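You operate a simulated robot arm through the tools that you are given. There is no shell and no other tool. Be economical: measure what you need, move in short steps, check, and stop when the job is done.

You are at the controls of a simulated robot arm. One attempt, no reset.

Task
Dress the mop with the compound that the mop card names.
Fine: shield down before you start the buffer; put the bar back and stop the buffer with the red button.

It is judged by the outcome, as a careful person would: the job done as asked, and still so three seconds after it is handed in. It fails if anything else is knocked over, pushed out of place, dropped, spilled or broken.

Robot
A 7-joint arm with a two-finger parallel gripper, fixed in place. Base frame: the origin is at the foot of the arm, x ahead of it, y to its left, z up; the work surface is at about z = 0.004. Units: m, degrees, N and s.
With the tool pointing down near the work surface it reaches from about 0.22 to 0.58 m from the base axis. Its first joint turns from -66.0 to 66.0 degrees. Payload 2.5 kg.
The TCP is the grasp point between the finger pads, 0.023 m short of the fingertips. In the tool frame z runs along the fingers and y along their closing line. The gripper opens to 0.094 m. The fingers are 0.038 m wide and 0.01 m thick; the gripper's body (0.054 by 0.096 m) begins 0.039 m behind the TCP.
Orientation is told as [roll, pitch, yaw] about the base's x, y, z axes, in that order, counted from this pose: with the fingers straight down and closing along the base's y, the tool's x points along the base's -x, its y along +y and its z along -z.

Tools
- The arm moves only by the tool nudge_tool. Its argument "deltas" is a list of rows, each a list of 7 numbers: the closure, from 0 (fully open) to 1 (shut), then the shift along the tool's x, y, z in m, then the turn, a rotation vector about the tool's x, y, z in degrees. In form: [[gripper, x, y, z, ax, ay, az], ...]. A call has 1 to 12 rows; each row shifts and turns the commanded pose from where the row before left it, along the tool's axes as they then stand. Rows are played at 5 a second. More than 0.05 m and 8.6 degrees between two rows, or a gripper value outside its range, and nothing of the call is played. A pose out of reach is approached as far as the arm can. The call stops where the force on the tool passes 40 N (or 10 N more than at its start, if that is more) or the arm is blocked; 0.2 s more then pass. The fingers move at their own pace (about 0.108 m/s each) and stop on an object; they squeeze with about 21 N. The grip force told is the motor's: it shows also when the fingers shut on nothing. Time passes only in rows, and 0.2 s behind the last, so rows that do not move let the fingers close. The reply holds the time, the measured pose of the TCP, the force on the tool along the base axes, the opening and the grip force, in the units named above and with some noise.
- Cameras (640 x 400 px; columns grow to the right, rows downward): "scene" is fixed at [0.1102, -0.4041, 0.5521]; the picture's right is [0.86, -0.50, 0.00], its down [-0.22, -0.37, -0.90] and it looks along [0.45, 0.78, -0.43] (base axes); focal length 372 px, centre (320, 200). "wrist" rides on the gripper at [0.086, 0.016, -0.074] in the tool frame; the picture's right is [-0.18, 0.98, 0.00], its down [-0.58, -0.11, -0.81] and it looks along [-0.79, -0.15, 0.59] (tool axes); focal length 243 px, centre (320, 200). There is no depth. A picture from a camera that has moved, and an enlarged one, comes with that camera's place and axes in the base frame and with its lens. The place of the scene camera against the robot may be out by one fixed shift of up to 0.012 m in any direction.
- get_image(camera): a new picture of that camera. No time passes.
- inspect(camera, box): a new picture of the part [left, top, right, bottom] of that camera's present view, enlarged. No time passes.
- finish_job(): hands the job in; it is judged then, once.

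Work in short steps. Places have to be worked out from the pictures, the camera data and where the tool is seen: move nearer, look again, correct. Check each grasp and each placing, and mend what went wrong. You have 120 turns and 76 pictures in all, those below and enlarged ones among them. Open the gripper and draw the arm clear of the work before you hand the job in, unless the task says otherwise; then end with one line.

The tools are called after ">>>" as name(argument=value, ...) on one line, values as JSON. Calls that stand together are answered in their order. nudge_tool: Moves the arm, as the interface text tells. Its arguments: {"type":"object","properties":{"deltas":{"type":"array"}},"required":["deltas"]} The other tools are called the same way: get_image (camera) takes a picture; inspect (camera, box) takes an enlarged picture of a part of a camera's view; finish_job () hands the job in.

At the start:

```text
time: 0.0
ee_pos: [0.3157, 0.2291, 0.3767]
ee_rot: [0.1, -0.1, 0.0]
wrist_force: [0.6, -0.3, -0.1]
finger_gap: 0.094
grip_force: 0.0
```

scene: 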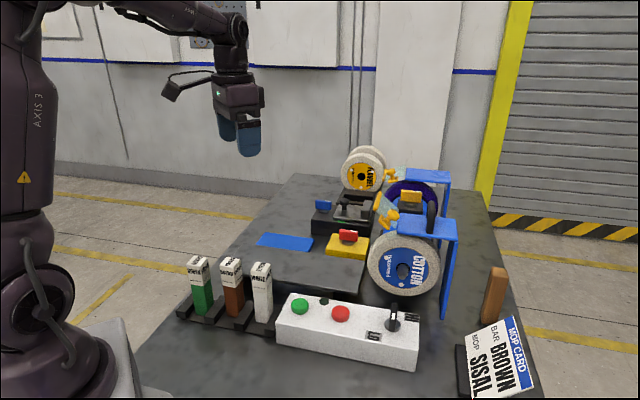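
wrist: 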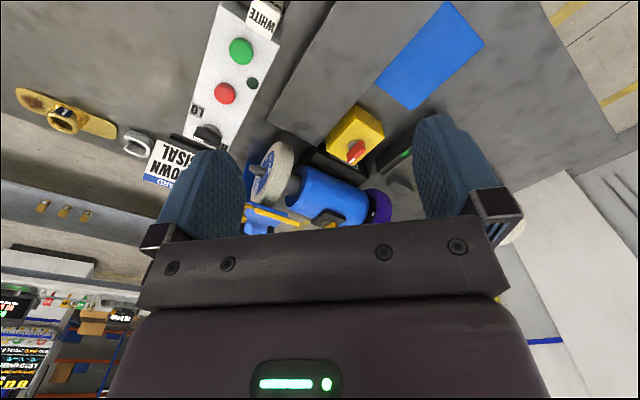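

The card seems to read "BAR BROWN / MOP SISAL". I'll enlarge the card, the buffer and the panel to be sure.

>>> inspect(camera="scene", box=[440, 250, 560, 400])

>>> inspect(camera="scene", box=[300, 140, 480, 300])

>>> inspect(camera="scene", box=[170, 240, 430, 380])

>>> inspect(camera="wrist", box=[140, 0, 420, 240])

```text
2.67 times, centred on (500, 325) of scene
camera zoom: at [0.1102, -0.4041, 0.5521], right [0.86, -0.5, 0.0], down [-0.22, -0.37, -0.9], along [0.45, 0.78, -0.43], focal length 992 px, centre (-160, -133)
```

zoom: 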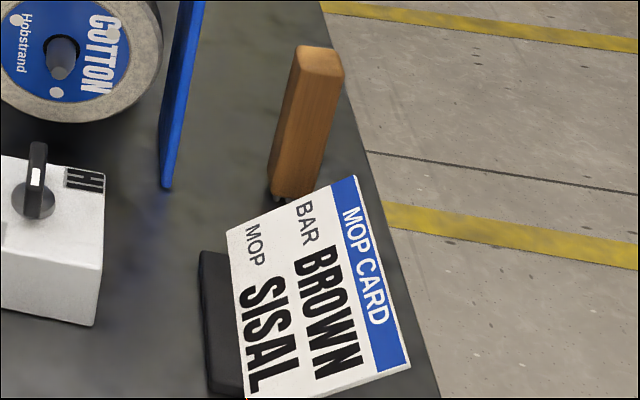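

```text
2.50 times, centred on (390, 220) of scene
camera zoom: at [0.1102, -0.4041, 0.5521], right [0.86, -0.5, 0.0], down [-0.22, -0.37, -0.9], along [0.45, 0.78, -0.43], focal length 930 px, centre (145, 150)
```

zoom: 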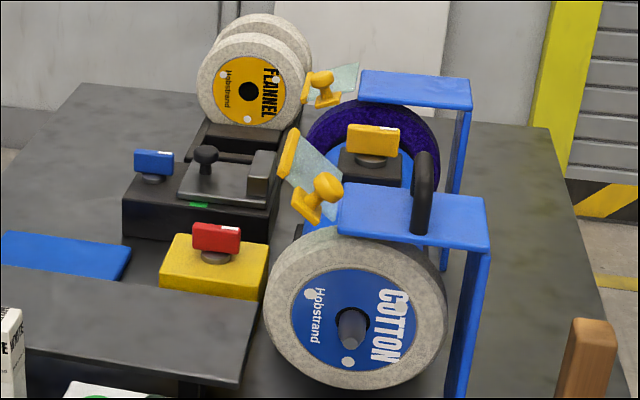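

```text
2.46 times, centred on (300, 310) of scene
camera zoom: at [0.1102, -0.4041, 0.5521], right [0.86, -0.5, 0.0], down [-0.22, -0.37, -0.9], along [0.45, 0.78, -0.43], focal length 916 px, centre (369, -71)
```

zoom: 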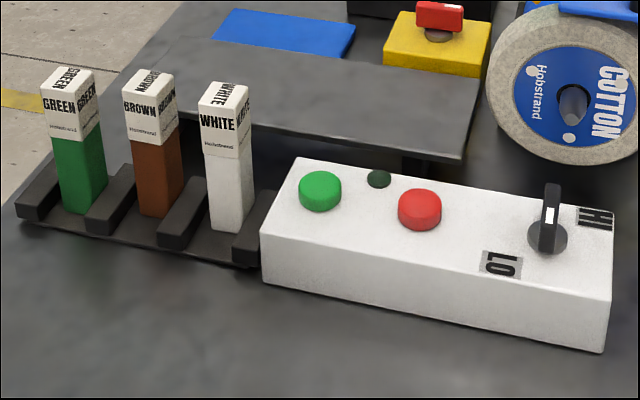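

```text
1.67 times, centred on (280, 120) of wrist
camera zoom: at [0.2293, 0.2462, 0.4508], right [0.18, 0.98, 0.0], down [0.58, -0.11, 0.81], along [0.79, -0.15, -0.59], focal length 404 px, centre (387, 333)
```

zoom: 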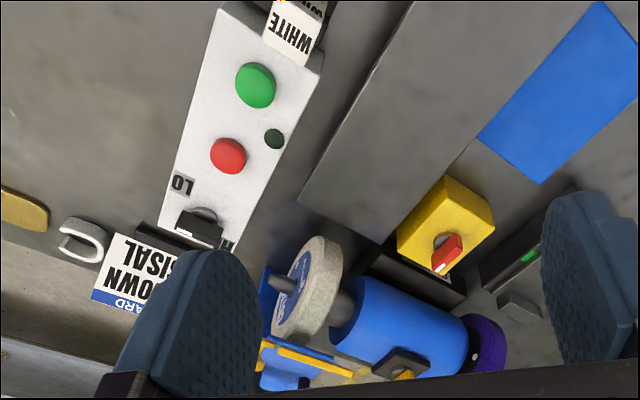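

The card asks for the BROWN bar on the SISAL mop. COTTON is at the near end of the shaft and FLANNEL is on the far stand, so purple is probably SISAL. I'll move left and turn the camera to read the purple mop's face before acting.

>>> nudge_tool(deltas=[[0, 0, 0.045, 0, 0, 0, 0], [0, 0, 0.045, 0, 0, 0, 0], [0, 0, 0.045, 0, 0, 0, 0], [0, 0, 0.03, 0, 0, 0, 0], [0, 0, 0, 0, 0, 0, 8.5], [0, 0, 0, 0, 0, 0, 8.5], [0, 0, 0, 0, 0, 0, 8.5], [0, 0, 0, 0, 0, 0, 8.5], [0, 0, 0, 0, 0, 0, 8.5]])

>>> get_image(camera="wrist")

```text
time: 2.0
ee_pos: [0.3163, 0.3936, 0.3781]
ee_rot: [0.0, 0.0, -42.8]
wrist_force: [0.1, 0.0, -0.8]
finger_gap: 0.0939
grip_force: 0.0
```

```text
69 pictures are left
camera wrist: at [0.2636, 0.4648, 0.4522], right [0.8, 0.6, 0.0], down [0.35, -0.47, 0.81], along [0.48, -0.65, -0.59], focal length 243 px, centre (320, 200)
```

wrist: 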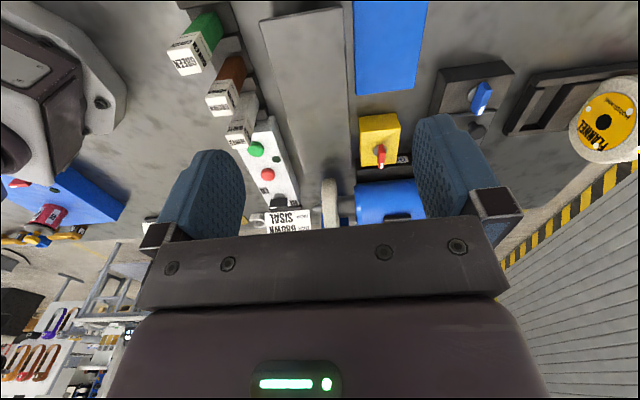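

The view needs to look further ahead, so I'll tilt the fingers forward and look again.

>>> nudge_tool(deltas=[[0, 0.03, 0, 0, 0, -8.5, 0], [0, 0.03, 0, 0, 0, -8.5, 0], [0, 0, 0, 0, 0, -8.5, 0], [0, 0, 0, 0, 0, -8.5, 0]])

>>> get_image(camera="wrist")

```text
time: 3.0
ee_pos: [0.2718, 0.4351, 0.3743]
ee_rot: [-0.1, -34.1, -42.5]
wrist_force: [0.3, 0.1, -0.1]
finger_gap: 0.0941
grip_force: 0.0
```

```text
68 pictures are left
camera wrist: at [0.2001, 0.5231, 0.3874], right [0.78, 0.62, 0.1], down [-0.05, -0.1, 0.99], along [0.63, -0.78, -0.05], focal length 243 px, centre (320, 200)
```

wrist: 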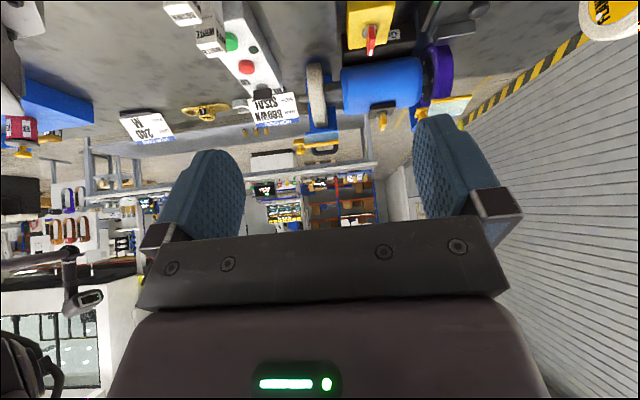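

The mops are now in view. I'll enlarge the buffer and the other placard.

>>> inspect(camera="wrist", box=[280, 30, 480, 150])

>>> inspect(camera="wrist", box=[110, 60, 310, 180])

```text
3.20 times, centred on (380, 90) of wrist
camera zoom: at [0.2001, 0.5231, 0.3874], right [0.78, 0.62, 0.1], down [-0.05, -0.1, 0.99], along [0.63, -0.78, -0.05], focal length 776 px, centre (128, 552)
```

zoom: 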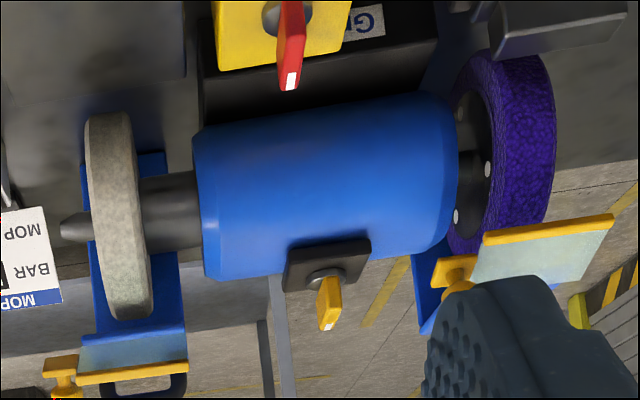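

```text
3.20 times, centred on (210, 120) of wrist
camera zoom: at [0.2001, 0.5231, 0.3874], right [0.78, 0.62, 0.1], down [-0.05, -0.1, 0.99], along [0.63, -0.78, -0.05], focal length 776 px, centre (672, 456)
```

zoom: 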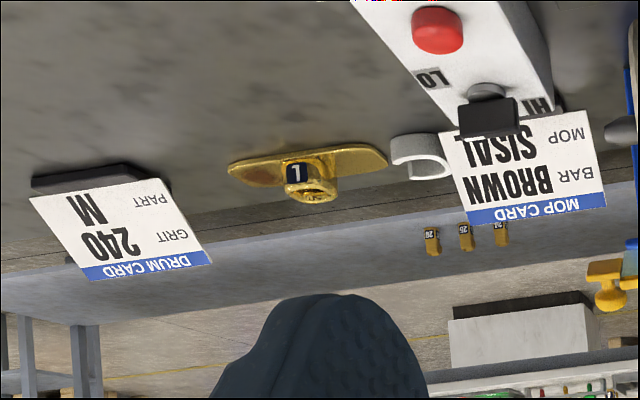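

Triangulating puts COTTON near (0.59, 0.07, 0.09) and purple near (0.80, 0.28, 0.09), with the axis at 45°. I'll raise the arm, turn to face the purple mop more squarely and reduce the tilt.

>>> nudge_tool(deltas=[[0, 0, 0, -0.04, 0, 8.5, 0], [0, 0, 0, -0.04, 0, 8.5, 0], [0, -0.04, 0, -0.03, 0, 0, 0], [0, -0.04, 0, -0.03, 0, 0, 0], [0, -0.04, 0.04, 0, 0, 0, 0], [0, -0.04, 0.04, 0, 0, 0, 0]])

>>> get_image(camera="wrist")

```text
refused: row 5 steps farther than a row can; nothing moved
```

```text
65 pictures are left
camera wrist: at [0.2001, 0.5231, 0.3874], right [0.78, 0.62, 0.1], down [-0.05, -0.1, 0.99], along [0.63, -0.78, -0.05], focal length 243 px, centre (320, 200)
```

wrist: 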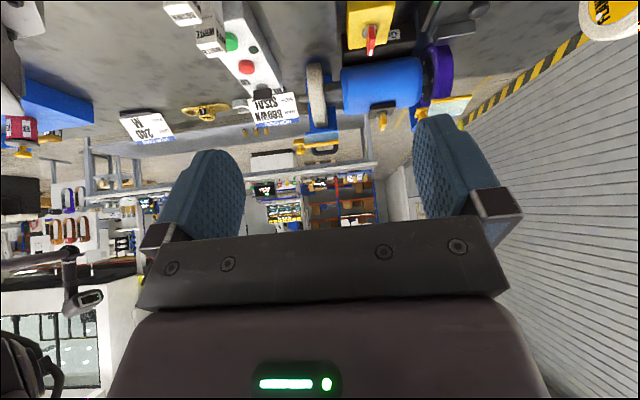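

That call was refused because two rows were too long. I'll repeat it with shorter steps.

>>> nudge_tool(deltas=[[0, 0, 0, -0.04, 0, 8.5, 0], [0, 0, 0, -0.04, 0, 8.5, 0], [0, -0.035, 0, -0.03, 0, 0, 0], [0, -0.035, 0, -0.03, 0, 0, 0], [0, -0.033, 0.033, 0, 0, 0, 0], [0, -0.033, 0.033, 0, 0, 0, 0]])

>>> get_image(camera="wrist")

```text
time: 4.4
ee_pos: [0.2559, 0.4208, 0.4749]
ee_rot: [0.1, -17.0, -42.6]
wrist_force: [-0.4, 0.0, -0.1]
finger_gap: 0.094
grip_force: 0.1
out of reach, approached as far as the arm can: row 2, 3, 4, 5, 6
```

```text
64 pictures are left
camera wrist: at [0.1903, 0.503, 0.5214], right [0.79, 0.61, 0.05], down [0.16, -0.3, 0.94], along [0.59, -0.74, -0.33], focal length 243 px, centre (320, 200)
```

wrist: 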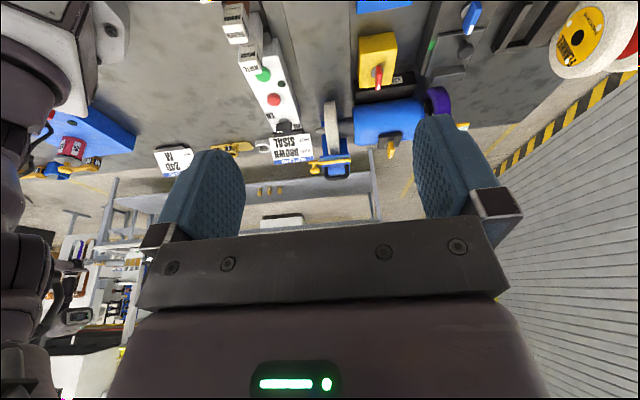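

Let me enlarge the middle area and the far stand to read their labels.

>>> inspect(camera="wrist", box=[320, 0, 480, 100])

>>> inspect(camera="scene", box=[370, 160, 470, 225])

>>> inspect(camera="scene", box=[300, 140, 400, 265])

```text
4.00 times, centred on (400, 50) of wrist
camera zoom: at [0.1903, 0.503, 0.5214], right [0.79, 0.61, 0.05], down [0.16, -0.3, 0.94], along [0.59, -0.74, -0.33], focal length 970 px, centre (0, 800)
```

zoom: 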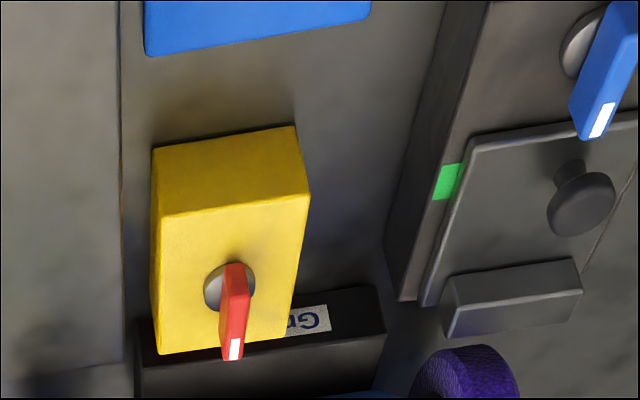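

```text
6.15 times, centred on (420, 192) of scene
camera zoom: at [0.1102, -0.4041, 0.5521], right [0.86, -0.5, 0.0], down [-0.22, -0.37, -0.9], along [0.45, 0.78, -0.43], focal length 2289 px, centre (-295, 246)
```

zoom: 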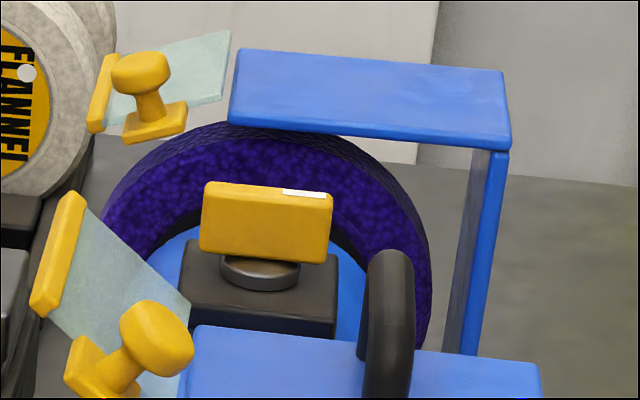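

```text
3.20 times, centred on (350, 202) of scene
camera zoom: at [0.1102, -0.4041, 0.5521], right [0.86, -0.5, 0.0], down [-0.22, -0.37, -0.9], along [0.45, 0.78, -0.43], focal length 1190 px, centre (224, 192)
```

zoom: 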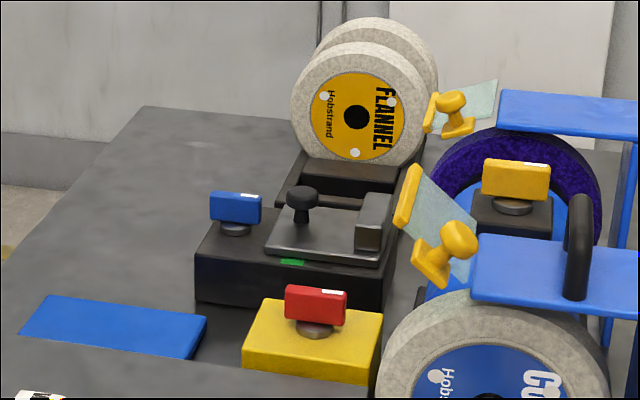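

There's a red patch behind the FLANNEL mop, so I'll enlarge that.

>>> inspect(camera="wrist", box=[540, 0, 640, 90])

>>> inspect(camera="wrist", box=[260, 80, 340, 180])

```text
4.44 times, centred on (590, 45) of wrist
camera zoom: at [0.1903, 0.503, 0.5214], right [0.79, 0.61, 0.05], down [0.16, -0.3, 0.94], along [0.59, -0.74, -0.33], focal length 1078 px, centre (-880, 889)
```

zoom: 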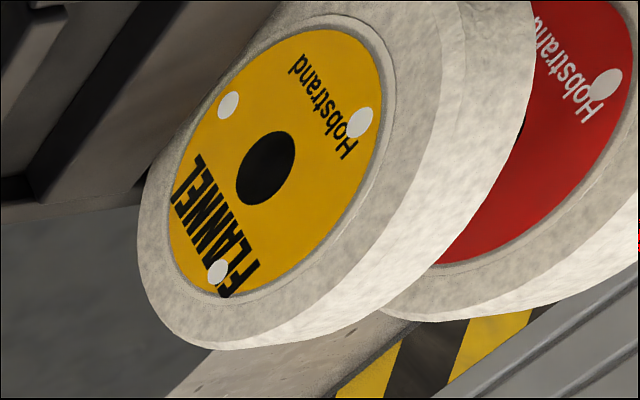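

```text
4.00 times, centred on (300, 130) of wrist
camera zoom: at [0.1903, 0.503, 0.5214], right [0.79, 0.61, 0.05], down [0.16, -0.3, 0.94], along [0.59, -0.74, -0.33], focal length 970 px, centre (400, 480)
```

zoom: 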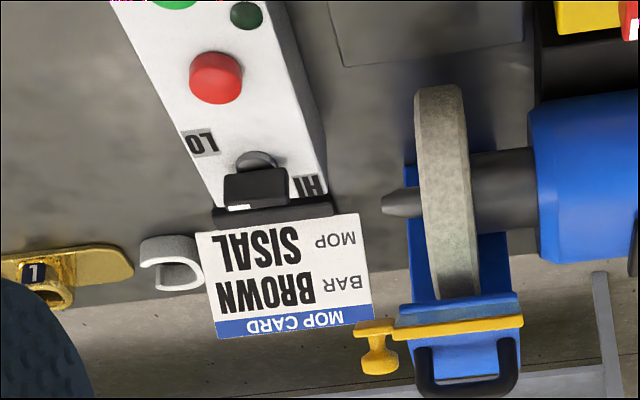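

The flange on the reachable mop reads COTTON. The FLANNEL and red spares, and the purple wheel, are all at 0.8 m or more, beyond the arm. So the reachable mop on the spindle is the one to dress, with BROWN. I'll untilt and move over the shield for a closer view.

>>> nudge_tool(deltas=[[0, 0, 0, 0, 0, 8.5, 0], [0, 0, 0, 0, 0, 8.5, 0], [0, -0.043, -0.007, 0.011, 0, 0, 0], [0, -0.043, -0.007, 0.011, 0, 0, 0], [0, -0.043, -0.007, 0.011, 0, 0, 0], [0, -0.043, -0.007, 0.011, 0, 0, 0], [0, -0.043, -0.007, 0.011, 0, 0, 0]])

>>> get_image(camera="wrist")

```text
time: 6.0
ee_pos: [0.3905, 0.2422, 0.4186]
ee_rot: [0.1, 0.0, -42.6]
wrist_force: [0.7, 0.9, -0.4]
finger_gap: 0.094
grip_force: 0.0
```

```text
58 pictures are left
camera wrist: at [0.3372, 0.3135, 0.4931], right [0.8, 0.6, 0.0], down [0.35, -0.47, 0.81], along [0.48, -0.64, -0.59], focal length 243 px, centre (320, 200)
```

wrist: 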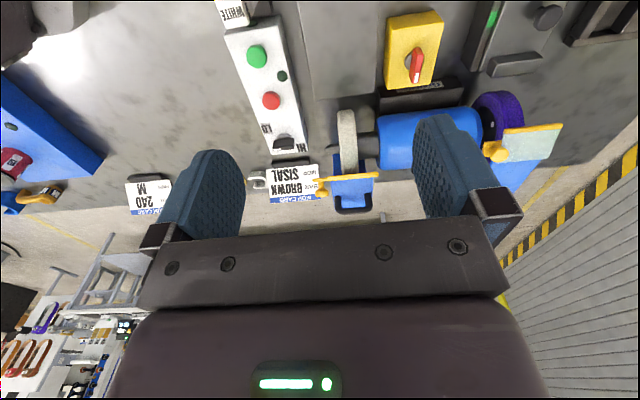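

I'll move closer at the same height to see the shield from a steeper angle.

>>> nudge_tool(deltas=[[0, -0.045, -0.005, 0, 0, 0, 0], [0, -0.045, -0.005, 0, 0, 0, 0], [0, -0.045, -0.005, 0, 0, 0, 0]])

>>> inspect(camera="wrist", box=[220, 0, 440, 138])

```text
time: 6.8
ee_pos: [0.4801, 0.1421, 0.4158]
ee_rot: [0.0, 0.0, -42.5]
wrist_force: [0.6, -1.0, -0.8]
finger_gap: 0.0942
grip_force: 0.0
```

```text
2.90 times, centred on (330, 69) of wrist
camera zoom: at [0.428, 0.2132, 0.4903], right [0.8, 0.6, 0.0], down [0.36, -0.47, 0.81], along [0.48, -0.64, -0.59], focal length 703 px, centre (291, 580)
```

zoom: 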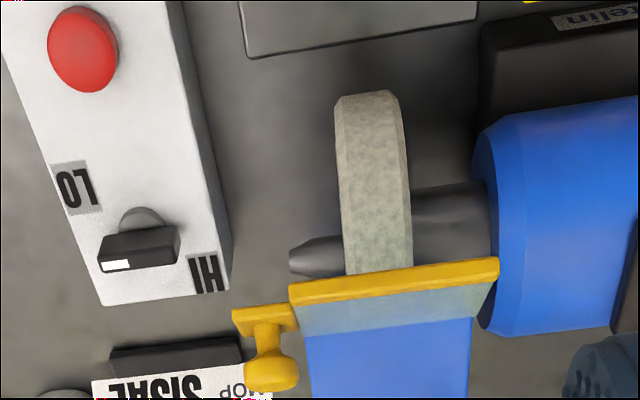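

The visor is hinged at about (0.548, 0.059, 0.204) with its yellow strip raised forward at z≈0.225. The plan is to push the strip down at mid-length with closed fingertips. First I'll move above it at about (0.547, 0.118).

>>> nudge_tool(deltas=[[1, -0.033, 0.014, 0.03, 0, 0, 0], [1, -0.033, 0.014, 0.03, 0, 0, 0], [1, 0, 0, 0.04, 0, 0, 0], [1, 0, 0, 0.035, 0, 0, 0]])

>>> inspect(camera="scene", box=[340, 130, 480, 218])

>>> get_image(camera="wrist")

```text
time: 7.8
ee_pos: [0.5454, 0.1204, 0.2803]
ee_rot: [0.0, 0.0, -42.5]
wrist_force: [1.0, 0.0, -0.1]
finger_gap: 0.0001
grip_force: 20.8
```

```text
4.55 times, centred on (410, 174) of scene
camera zoom: at [0.1102, -0.4041, 0.5521], right [0.86, -0.5, 0.0], down [-0.22, -0.37, -0.9], along [0.45, 0.78, -0.43], focal length 1691 px, centre (-89, 318)
```

zoom: 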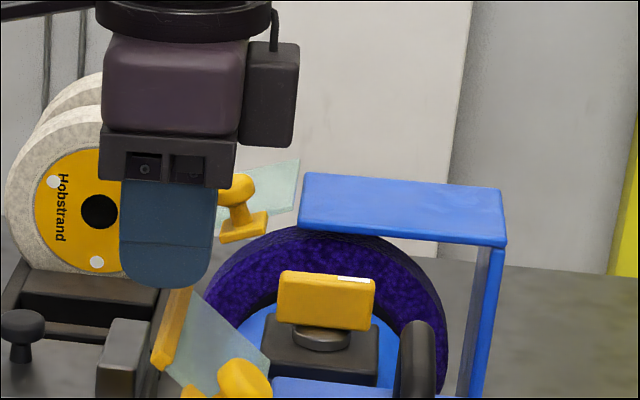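

```text
55 pictures are left
camera wrist: at [0.4935, 0.1919, 0.3544], right [0.8, 0.6, 0.0], down [0.36, -0.47, 0.81], along [0.48, -0.64, -0.59], focal length 243 px, centre (320, 200)
```

wrist: 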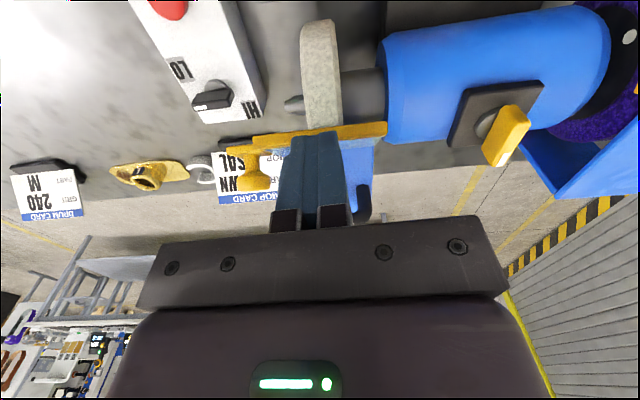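

The strip sits at f≈-0.315, close to the edge of the fingertip footprint. I'll shift back 8 mm and press down in steps.

>>> nudge_tool(deltas=[[1, -0.008, 0, 0.01, 0, 0, 0], [1, 0, 0, 0.015, 0, 0, 0], [1, 0, 0, 0.01, 0, 0, 0], [1, 0, 0, 0.01, 0, 0, 0], [1, 0, 0, 0.01, 0, 0, 0]])

>>> inspect(camera="scene", box=[340, 150, 480, 238])

```text
time: 9.0
ee_pos: [0.5509, 0.1113, 0.2278]
ee_rot: [0.0, 0.1, -42.5]
wrist_force: [0.9, 0.1, -0.3]
finger_gap: 0.0001
grip_force: 21.4
```

```text
4.55 times, centred on (410, 194) of scene
camera zoom: at [0.1102, -0.4041, 0.5521], right [0.86, -0.5, 0.0], down [-0.22, -0.37, -0.9], along [0.45, 0.78, -0.43], focal length 1691 px, centre (-89, 227)
```

zoom: 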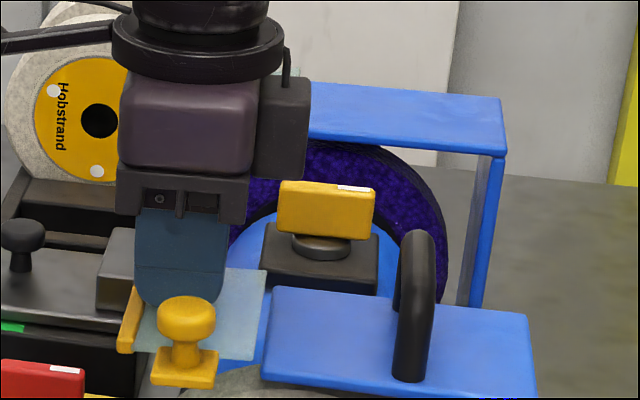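

The visor has started to swing: the knob now stands upright with the visor about level. I'll keep pressing down.

>>> nudge_tool(deltas=[[1, 0, 0, 0.008, 0, 0, 0], [1, 0, 0, 0.008, 0, 0, 0], [1, 0, 0, 0.008, 0, 0, 0]])

>>> inspect(camera="scene", box=[340, 150, 480, 238])

```text
time: 9.6
ee_pos: [0.551, 0.1131, 0.2209]
ee_rot: [0.2, -0.2, -42.6]
wrist_force: [-4.7, -0.9, 7.9]
finger_gap: 0.0
grip_force: 21.3
stopped in row 3: the force on the tool passed its limit (the readings are from after the stop); the commanded pose is now the measured one
```

```text
4.55 times, centred on (410, 194) of scene
camera zoom: at [0.1102, -0.4041, 0.5521], right [0.86, -0.5, 0.0], down [-0.22, -0.37, -0.9], along [0.45, 0.78, -0.43], focal length 1691 px, centre (-89, 227)
```

zoom: 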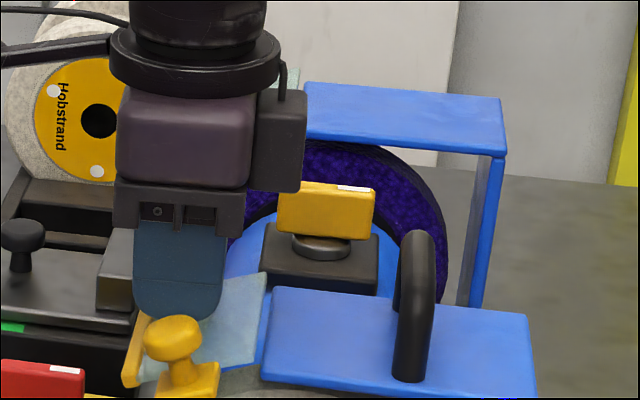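

The back edge of the fingers is probably pressing too near the hinge. I'll lift a little, move 12 mm toward the strip and press again.

>>> nudge_tool(deltas=[[1, 0, 0, -0.012, 0, 0, 0], [1, 0.012, 0, 0, 0, 0, 0], [1, 0, 0, 0.01, 0, 0, 0], [1, 0, 0, 0.007, 0, 0, 0], [1, 0, 0, 0.007, 0, 0, 0], [1, 0, 0, 0.006, 0, 0, 0]])

>>> inspect(camera="scene", box=[340, 160, 480, 248])

```text
time: 10.8
ee_pos: [0.5426, 0.1225, 0.2174]
ee_rot: [0.6, -0.5, -42.5]
wrist_force: [-6.0, -0.4, 8.1]
finger_gap: 0.0
grip_force: 20.6
stopped in row 5: the force on the tool passed its limit (the readings are from after the stop); the commanded pose is now the measured one
```

```text
4.55 times, centred on (410, 204) of scene
camera zoom: at [0.1102, -0.4041, 0.5521], right [0.86, -0.5, 0.0], down [-0.22, -0.37, -0.9], along [0.45, 0.78, -0.43], focal length 1691 px, centre (-89, 182)
```

zoom: 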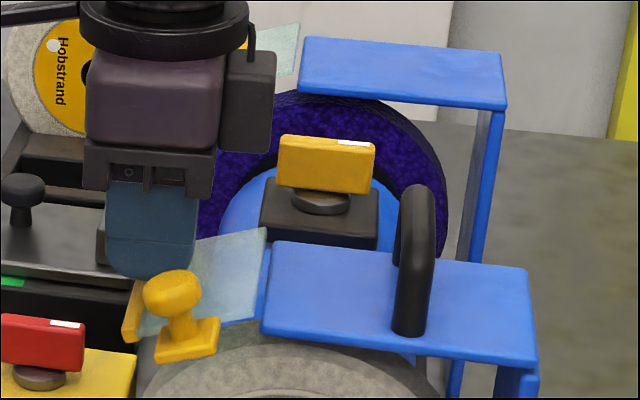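

Both presses end at the same visor angle, about 16° below level, which suggests a stop. I'll lift clear and check that it stays.

>>> nudge_tool(deltas=[[1, 0, 0, -0.03, 0, 0, 0], [1, 0.03, 0, -0.03, 0, 0, 0], [1, 0.04, 0, -0.02, 0, 0, 0]])

>>> inspect(camera="scene", box=[350, 170, 470, 300])

>>> get_image(camera="wrist")

```text
time: 11.6
ee_pos: [0.4895, 0.1715, 0.2978]
ee_rot: [0.5, -0.5, -42.6]
wrist_force: [-0.1, -0.6, -0.6]
finger_gap: 0.0001
grip_force: 20.4
```

```text
3.08 times, centred on (410, 235) of scene
camera zoom: at [0.1102, -0.4041, 0.5521], right [0.86, -0.5, 0.0], down [-0.22, -0.37, -0.9], along [0.45, 0.78, -0.43], focal length 1145 px, centre (43, 92)
```

zoom: 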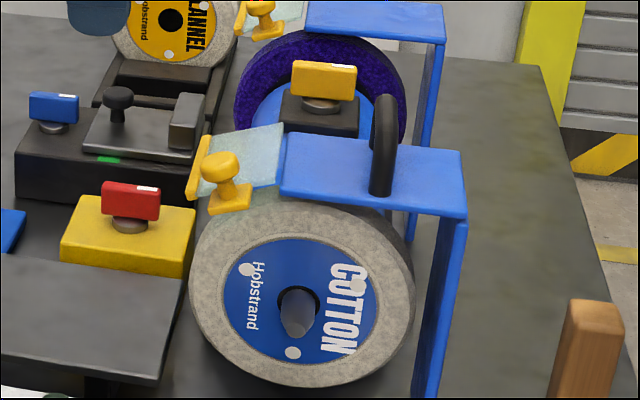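

```text
50 pictures are left
camera wrist: at [0.4369, 0.2419, 0.3722], right [0.8, 0.6, 0.01], down [0.35, -0.47, 0.81], along [0.49, -0.65, -0.59], focal length 243 px, centre (320, 200)
```

wrist: 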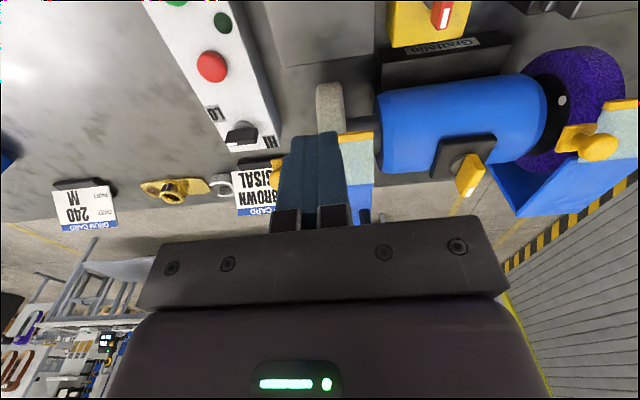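

The shield stays down on its stop. The green button is estimated at (0.365, 0.093). I'll move above it with yaw about +20 so the wrist camera stays clear of the tall bars.

>>> nudge_tool(deltas=[[1, 0.01, -0.036, 0.02, 0, 0, 0], [1, 0.009, -0.036, 0.02, 0, 0, 0], [1, 0.009, -0.035, 0.02, 0, 0, 0], [1, 0.009, -0.035, 0.02, 0, 0, 0], [1, 0, 0, 0, 0, 0, -7.8], [1, 0, 0, 0, 0, 0, -7.8], [1, 0, 0, 0, 0, 0, -7.8], [1, 0, 0, 0, 0, 0, -7.8], [1, 0, 0, 0, 0, 0, -7.8], [1, 0, 0, 0, 0, 0, -7.8], [1, 0, 0, 0, 0, 0, -7.8], [1, 0, 0, 0, 0, 0, -7.8]])

>>> get_image(camera="wrist")

>>> get_image(camera="scene")

```text
time: 14.2
ee_pos: [0.3686, 0.0896, 0.2121]
ee_rot: [-0.1, -0.7, 20.0]
wrist_force: [0.0, -0.2, -0.3]
finger_gap: 0.0
grip_force: 21.2
```

```text
49 pictures are left
camera wrist: at [0.2812, 0.0763, 0.2868], right [-0.16, 0.99, 0.0], down [0.57, 0.1, 0.81], along [0.8, 0.13, -0.58], focal length 243 px, centre (320, 200)
```

wrist: 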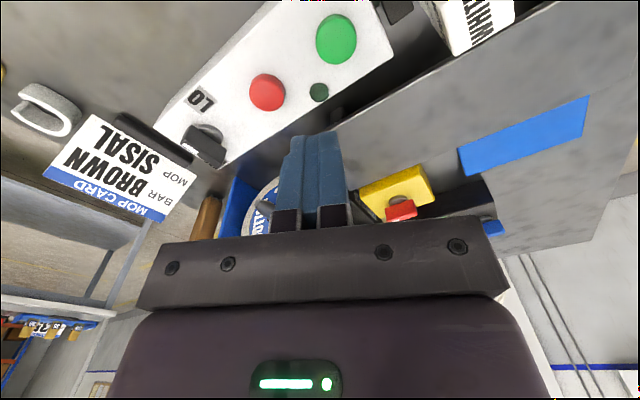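

```text
48 pictures are left
```

scene: 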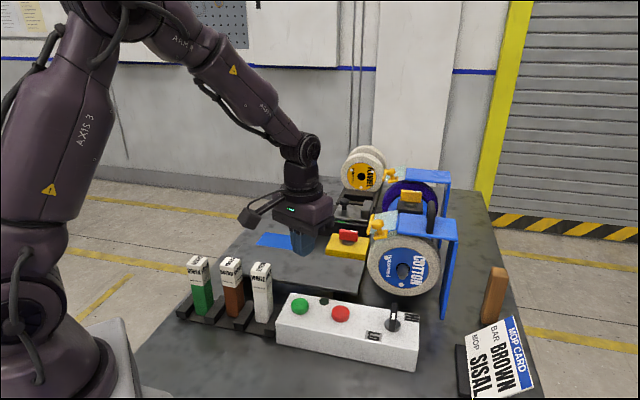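

Green triangulates to about (0.360, 0.100, 0.07–0.085). I'll aim slightly to the side away from the WHITE bar and lower toward it.

>>> nudge_tool(deltas=[[1, 0.002, 0.005, 0.04, 0, 0, 0], [1, 0, 0, 0.035, 0, 0, 0], [1, 0, 0, 0.015, 0, 0, 0]])

>>> get_image(camera="wrist")

>>> inspect(camera="scene", box=[180, 220, 360, 340])

```text
time: 15.0
ee_pos: [0.3663, 0.0932, 0.1223]
ee_rot: [-0.2, -0.7, 19.9]
wrist_force: [-0.4, -0.3, 0.3]
finger_gap: 0.0
grip_force: 21.0
```

```text
47 pictures are left
camera wrist: at [0.2787, 0.0801, 0.1964], right [-0.16, 0.99, 0.0], down [0.57, 0.09, 0.81], along [0.8, 0.13, -0.58], focal length 243 px, centre (320, 200)
```

wrist: 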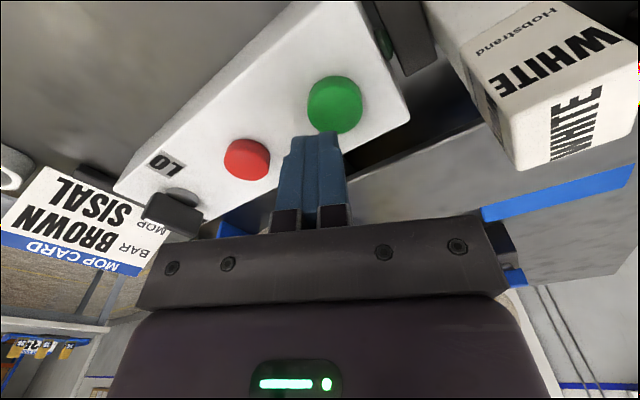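

```text
3.33 times, centred on (270, 280) of scene
camera zoom: at [0.1102, -0.4041, 0.5521], right [0.86, -0.5, 0.0], down [-0.22, -0.37, -0.9], along [0.45, 0.78, -0.43], focal length 1240 px, centre (487, -67)
```

zoom: 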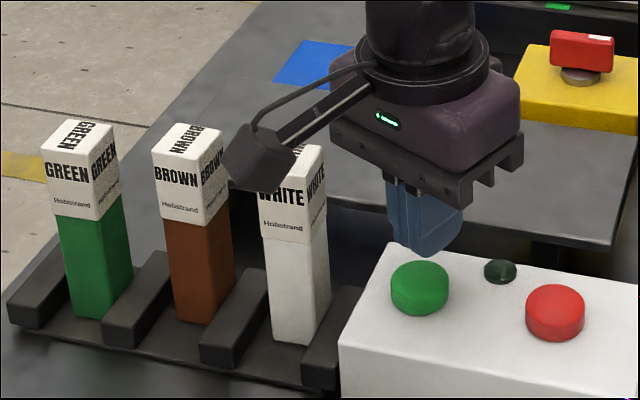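

Green is now placed at about (0.362, 0.102), with its top near z 0.06. I'll shift 4 mm and press down in small steps.

>>> nudge_tool(deltas=[[1, 0, 0.004, 0.012, 0, 0, 0], [1, 0, 0, 0.012, 0, 0, 0], [1, 0, 0, 0.008, 0, 0, 0], [1, 0, 0, 0.005, 0, 0, 0]])

>>> inspect(camera="scene", box=[180, 220, 360, 340])

```text
time: 16.0
ee_pos: [0.3634, 0.0979, 0.0878]
ee_rot: [-0.1, -0.6, 19.9]
wrist_force: [-8.1, -0.2, 14.3]
finger_gap: 0.0
grip_force: 21.2
```

```text
3.33 times, centred on (270, 280) of scene
camera zoom: at [0.1102, -0.4041, 0.5521], right [0.86, -0.5, 0.0], down [-0.22, -0.37, -0.9], along [0.45, 0.78, -0.43], focal length 1240 px, centre (487, -67)
```

zoom: 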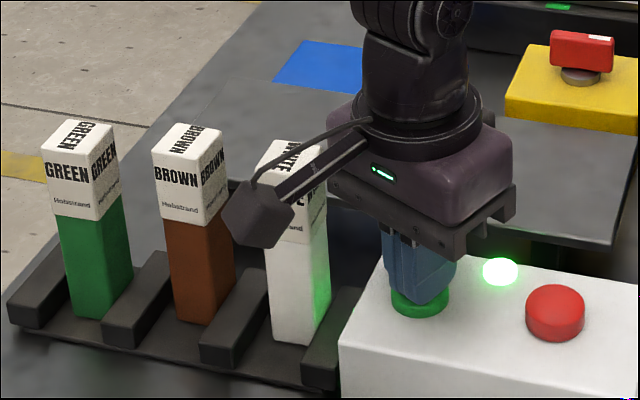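

The lamp is lit, so the buffer is running with the shield down. I'll lift off and go above the BROWN bar, estimated at (0.258, 0.201) with its top near z 0.133, at yaw 45 with the gripper partly open.

>>> nudge_tool(deltas=[[1, 0, 0, -0.04, 0, 0, 0], [1, 0, 0, -0.045, 0, 0, 0], [1, 0, 0, -0.045, 0, 0, 0], [1, 0, 0, -0.045, 0, 0, 0], [0.42, 0.016, 0.033, 0, 0, 0, 0], [0.42, 0.016, 0.033, 0, 0, 0, 0], [0.42, 0.016, 0.033, 0, 0, 0, 0], [0.42, 0.016, 0.033, 0, 0, 0, 0], [0.42, 0, 0, 0, 0, 0, -8.3], [0.42, 0, 0, 0, 0, 0, -8.3], [0.42, 0, 0, 0, 0, 0, -8.3]])

>>> get_image(camera="wrist")

>>> get_image(camera="scene")

```text
time: 18.4
ee_pos: [0.258, 0.2005, 0.2603]
ee_rot: [-0.4, -0.5, 44.8]
wrist_force: [0.7, -0.5, 0.0]
finger_gap: 0.0545
grip_force: 0.0
```

```text
44 pictures are left
camera wrist: at [0.1851, 0.1514, 0.3342], right [-0.56, 0.83, -0.01], down [0.48, 0.33, 0.81], along [0.67, 0.45, -0.58], focal length 243 px, centre (320, 200)
```

wrist: 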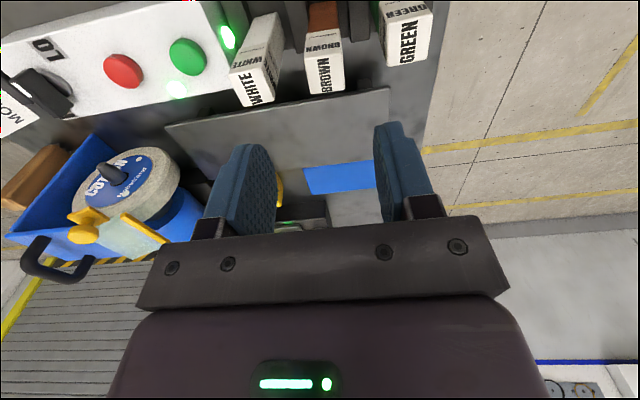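

```text
43 pictures are left
```

scene: 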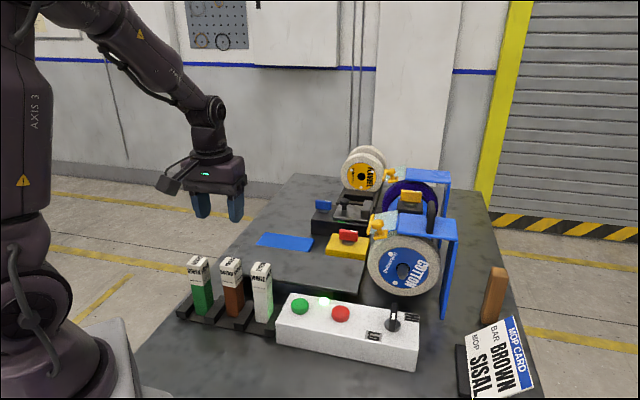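

Let me zoom in on the bar tops to fix the position and orientation.

>>> inspect(camera="wrist", box=[220, 0, 440, 110])

```text
2.91 times, centred on (330, 55) of wrist
camera zoom: at [0.1851, 0.1514, 0.3342], right [-0.56, 0.83, -0.01], down [0.48, 0.33, 0.81], along [0.67, 0.45, -0.58], focal length 706 px, centre (291, 622)
```

zoom: 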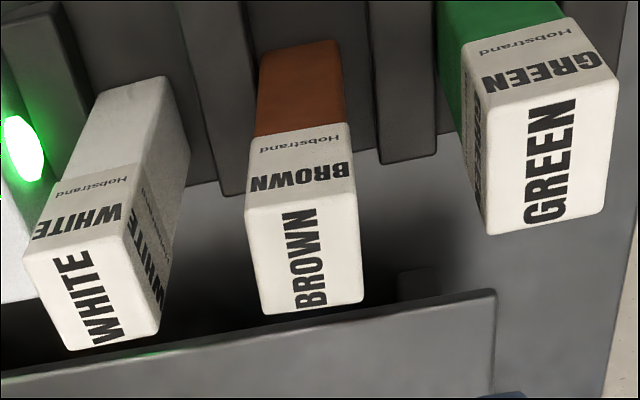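

The top face of the BROWN bar is centred at (0.267, 0.211), 30 mm square, with its edges at about 40° yaw. I'll align and come down to just above the top.

>>> nudge_tool(deltas=[[0.42, -0.014, 0.001, 0.02, 0, 0, 0], [0.42, 0, 0, 0.03, 0, 0, 4.4], [0.42, 0, 0, 0.03, 0, 0, 0]])

>>> get_image(camera="wrist")

>>> inspect(camera="scene", box=[150, 200, 310, 340])

```text
time: 19.2
ee_pos: [0.2673, 0.2085, 0.1796]
ee_rot: [-0.4, -0.5, 40.4]
wrist_force: [-0.2, -0.1, -0.7]
finger_gap: 0.0546
grip_force: 0.2
```

```text
41 pictures are left
camera wrist: at [0.1897, 0.1668, 0.2532], right [-0.5, 0.87, -0.01], down [0.5, 0.29, 0.81], along [0.71, 0.4, -0.58], focal length 243 px, centre (320, 200)
```

wrist: 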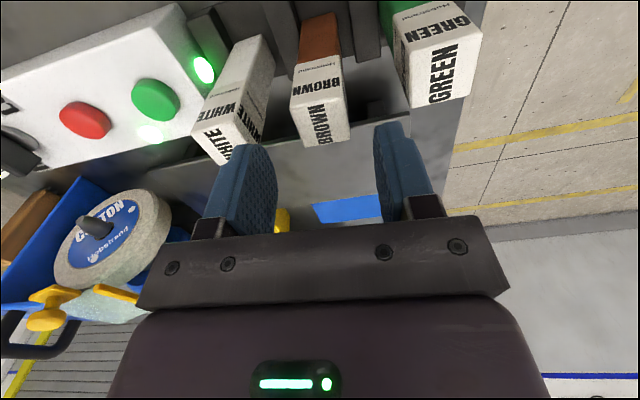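

```text
2.86 times, centred on (230, 270) of scene
camera zoom: at [0.1102, -0.4041, 0.5521], right [0.86, -0.5, 0.0], down [-0.22, -0.37, -0.9], along [0.45, 0.78, -0.43], focal length 1063 px, centre (577, 0)
```

zoom: 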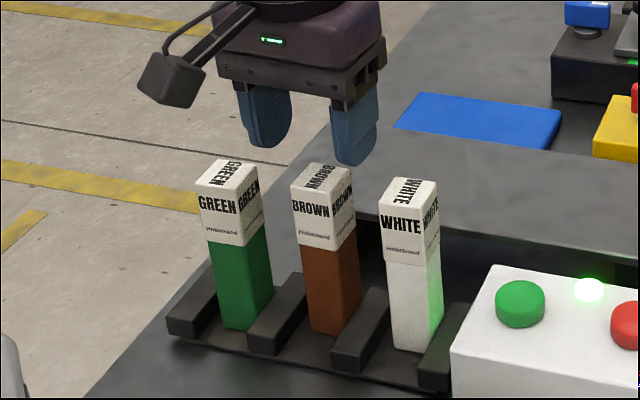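

The bar top is at z≈0.135, centred at (0.266, 0.211), which is 3 mm along tool y. I'll correct for that, go down to z 0.115 and close.

>>> nudge_tool(deltas=[[0.42, 0, 0.003, 0.02, 0, 0, 0], [0.42, 0, 0, 0.025, 0, 0, 0], [0.42, 0, 0, 0.02, 0, 0, 0], [1, 0, 0, 0, 0, 0, 0], [1, 0, 0, 0, 0, 0, 0]])

>>> inspect(camera="scene", box=[150, 200, 310, 340])

```text
time: 20.4
ee_pos: [0.2672, 0.2133, 0.1148]
ee_rot: [-0.4, -0.6, 40.5]
wrist_force: [-0.3, -0.2, -0.1]
finger_gap: 0.031
grip_force: 21.2
```

```text
2.86 times, centred on (230, 270) of scene
camera zoom: at [0.1102, -0.4041, 0.5521], right [0.86, -0.5, 0.0], down [-0.22, -0.37, -0.9], along [0.45, 0.78, -0.43], focal length 1063 px, centre (577, 0)
```

zoom: 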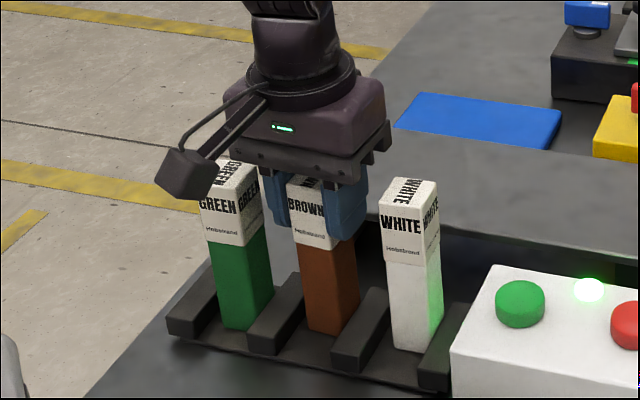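

The BROWN bar is gripped at a 31 mm gap. I'll note the pose for its return: (0.267, 0.213, 0.115), yaw 40.5. Now I'll lift straight up.

>>> nudge_tool(deltas=[[1, 0, 0, -0.02, 0, 0, 0], [1, 0, 0, -0.04, 0, 0, 0], [1, 0, 0, -0.045, 0, 0, 0], [1, 0, 0, -0.045, 0, 0, 0], [1, 0, 0, -0.045, 0, 0, 0], [1, 0, 0, 0, 0, 0, 0]])

>>> get_image(camera="scene")

```text
time: 21.8
ee_pos: [0.2654, 0.2126, 0.3089]
ee_rot: [-0.3, -0.6, 40.4]
wrist_force: [0.1, 0.0, -2.4]
finger_gap: 0.0311
grip_force: 21.0
```

```text
38 pictures are left
```

scene: 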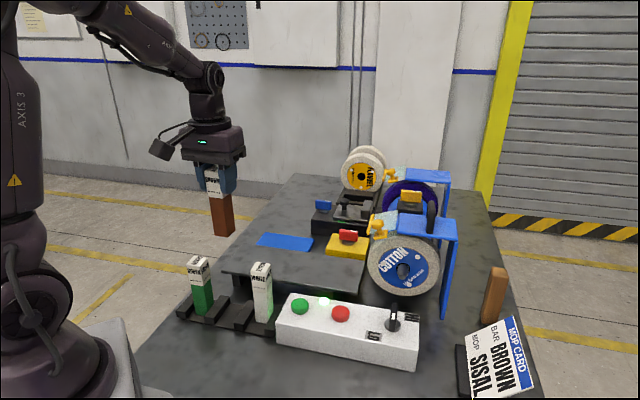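

The bar is held and the mop is turning. I'll rotate the tool to yaw -45, facing the front of the mop.

>>> nudge_tool(deltas=[[1, 0, 0, 0, 0, 0, 8.55], [1, 0, 0, 0, 0, 0, 8.55], [1, 0, 0, 0, 0, 0, 8.55], [1, 0, 0, 0, 0, 0, 8.55], [1, 0, 0, 0, 0, 0, 8.55], [1, 0, 0, 0, 0, 0, 8.55], [1, 0, 0, 0, 0, 0, 8.55], [1, 0, 0, 0, 0, 0, 8.55], [1, 0, 0, 0, 0, 0, 8.55], [1, 0, 0, 0, 0, 0, 8.55]])

>>> nudge_tool(deltas=[[1, -0.03, 0.026, 0, 0, 0, 0], [1, -0.03, 0.026, 0, 0, 0, 0], [1, -0.03, 0.026, 0, 0, 0, 0], [1, -0.03, 0.026, 0, 0, 0, 0], [1, 0, 0, 0, 0, -8.5, 0], [1, 0, 0, 0, 0, -8.5, 0], [1, 0, 0, 0, 0, -8.5, 0], [1, 0, 0, 0, 0, -8.5, 0], [1, 0, 0, 0, 0, -8.5, 0], [1, 0, 0, 0, 0, -7.5, 0]])

>>> get_image(camera="scene")

>>> get_image(camera="wrist")

```text
time: 24.0
ee_pos: [0.265, 0.2132, 0.311]
ee_rot: [0.5, -0.5, -45.2]
wrist_force: [1.0, -0.6, -1.5]
finger_gap: 0.0308
grip_force: 20.8
```

```text
time: 26.2
ee_pos: [0.4229, 0.2006, 0.3122]
ee_rot: [1.0, -50.5, -46.0]
wrist_force: [0.3, 0.2, -3.1]
finger_gap: 0.0306
grip_force: 20.9
```

```text
37 pictures are left
```

scene: 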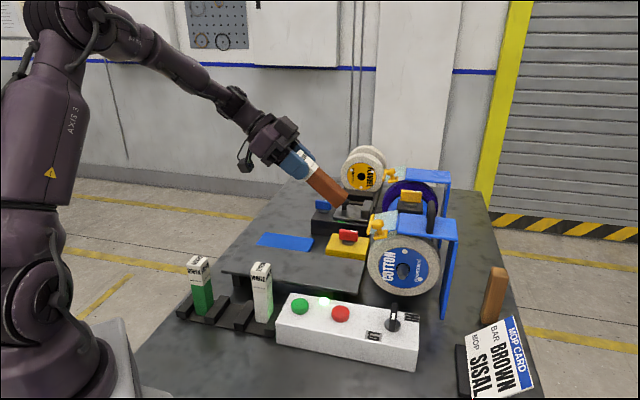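

```text
36 pictures are left
camera wrist: at [0.3558, 0.2933, 0.2935], right [0.78, 0.61, 0.15], down [-0.26, 0.1, 0.96], along [0.57, -0.79, 0.23], focal length 243 px, centre (320, 200)
```

wrist: 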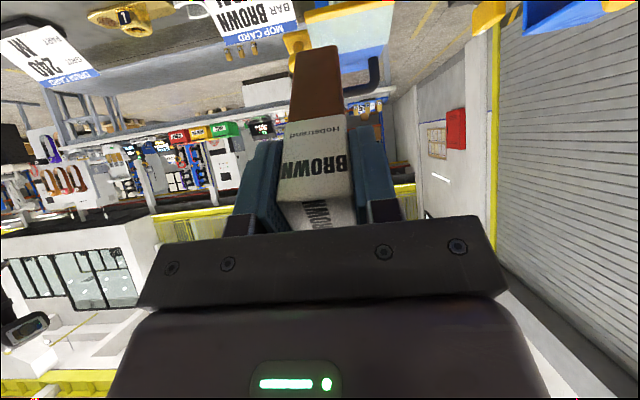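

The bar points at the mop. I'll move sideways and down so its end comes in under the shield strip, stopping a few cm short of contact.

>>> nudge_tool(deltas=[[1, 0.019, 0.014, 0, 0, 0, 0], [1, 0.019, 0.014, 0, 0, 0, 0], [1, 0, 0, 0.02, 0, 0, 0], [1, 0, 0, 0.02, 0, 0, 0], [1, 0, 0, 0.02, 0, 0, 0]])

>>> inspect(camera="scene", box=[300, 150, 480, 300])

>>> get_image(camera="wrist")

```text
time: 27.4
ee_pos: [0.4576, 0.2089, 0.2431]
ee_rot: [0.9, -50.4, -45.8]
wrist_force: [-0.1, 0.9, -0.8]
finger_gap: 0.031
grip_force: 21.0
```

```text
2.67 times, centred on (390, 225) of scene
camera zoom: at [0.1102, -0.4041, 0.5521], right [0.86, -0.5, 0.0], down [-0.22, -0.37, -0.9], along [0.45, 0.78, -0.43], focal length 992 px, centre (133, 133)
```

zoom: 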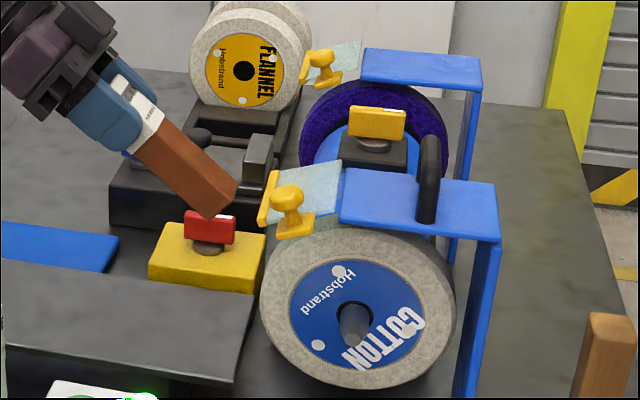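

```text
34 pictures are left
camera wrist: at [0.3908, 0.3003, 0.2252], right [0.78, 0.61, 0.15], down [-0.26, 0.09, 0.96], along [0.57, -0.79, 0.23], focal length 243 px, centre (320, 200)
```

wrist: 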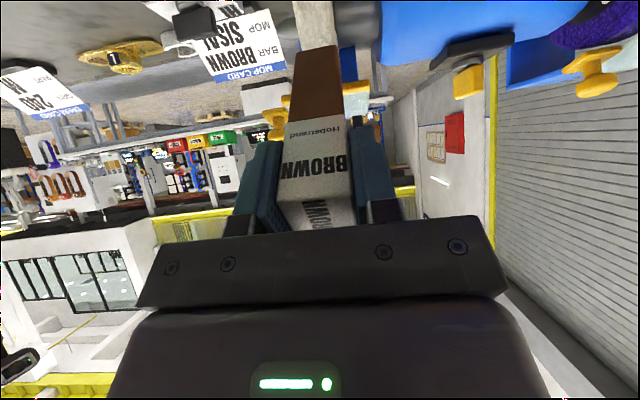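

The bar lines up with the mop in both views (a≈0.471). I'll advance along the bar axis most of the way and look.

>>> nudge_tool(deltas=[[1, 0, 0, 0.02, 0, 0, 0], [1, 0, 0, 0.02, 0, 0, 0], [1, 0, 0, 0.015, 0, 0, 0]])

>>> inspect(camera="scene", box=[300, 150, 480, 300])

```text
time: 28.2
ee_pos: [0.4903, 0.1761, 0.2095]
ee_rot: [0.8, -50.4, -45.8]
wrist_force: [-0.6, 0.3, -1.6]
finger_gap: 0.0308
grip_force: 20.6
```

```text
2.67 times, centred on (390, 225) of scene
camera zoom: at [0.1102, -0.4041, 0.5521], right [0.86, -0.5, 0.0], down [-0.22, -0.37, -0.9], along [0.45, 0.78, -0.43], focal length 992 px, centre (133, 133)
```

zoom: 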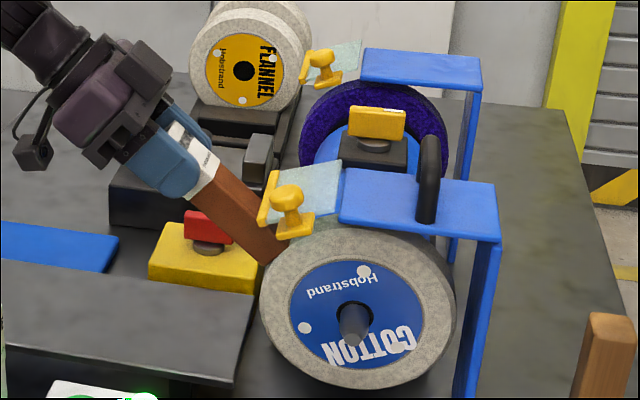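

The bar end is about 2 cm from the rim and passes under the strip. I'll creep in with small steps and watch the force.

>>> nudge_tool(deltas=[[1, 0, 0, 0.005, 0, 0, 0], [1, 0, 0, 0.004, 0, 0, 0], [1, 0, 0, 0.003, 0, 0, 0]])

>>> nudge_tool(deltas=[[1, 0, 0, 0.003, 0, 0, 0]])

>>> inspect(camera="scene", box=[340, 180, 460, 290])

```text
time: 29.0
ee_pos: [0.4943, 0.1725, 0.203]
ee_rot: [0.9, -50.3, -45.8]
wrist_force: [-18.5, 12.0, 12.4]
finger_gap: 0.0307
grip_force: 21.0
```

```text
time: 29.4
ee_pos: [0.4975, 0.1707, 0.201]
ee_rot: [1.0, -50.5, -45.8]
wrist_force: [-17.7, 13.3, 12.9]
finger_gap: 0.0305
grip_force: 20.4
```

```text
3.64 times, centred on (400, 235) of scene
camera zoom: at [0.1102, -0.4041, 0.5522], right [0.86, -0.5, 0.0], down [-0.22, -0.37, -0.9], along [0.45, 0.78, -0.43], focal length 1353 px, centre (29, 73)
```

zoom: 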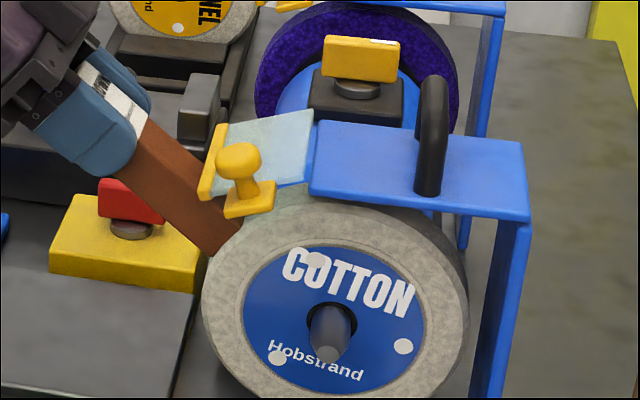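

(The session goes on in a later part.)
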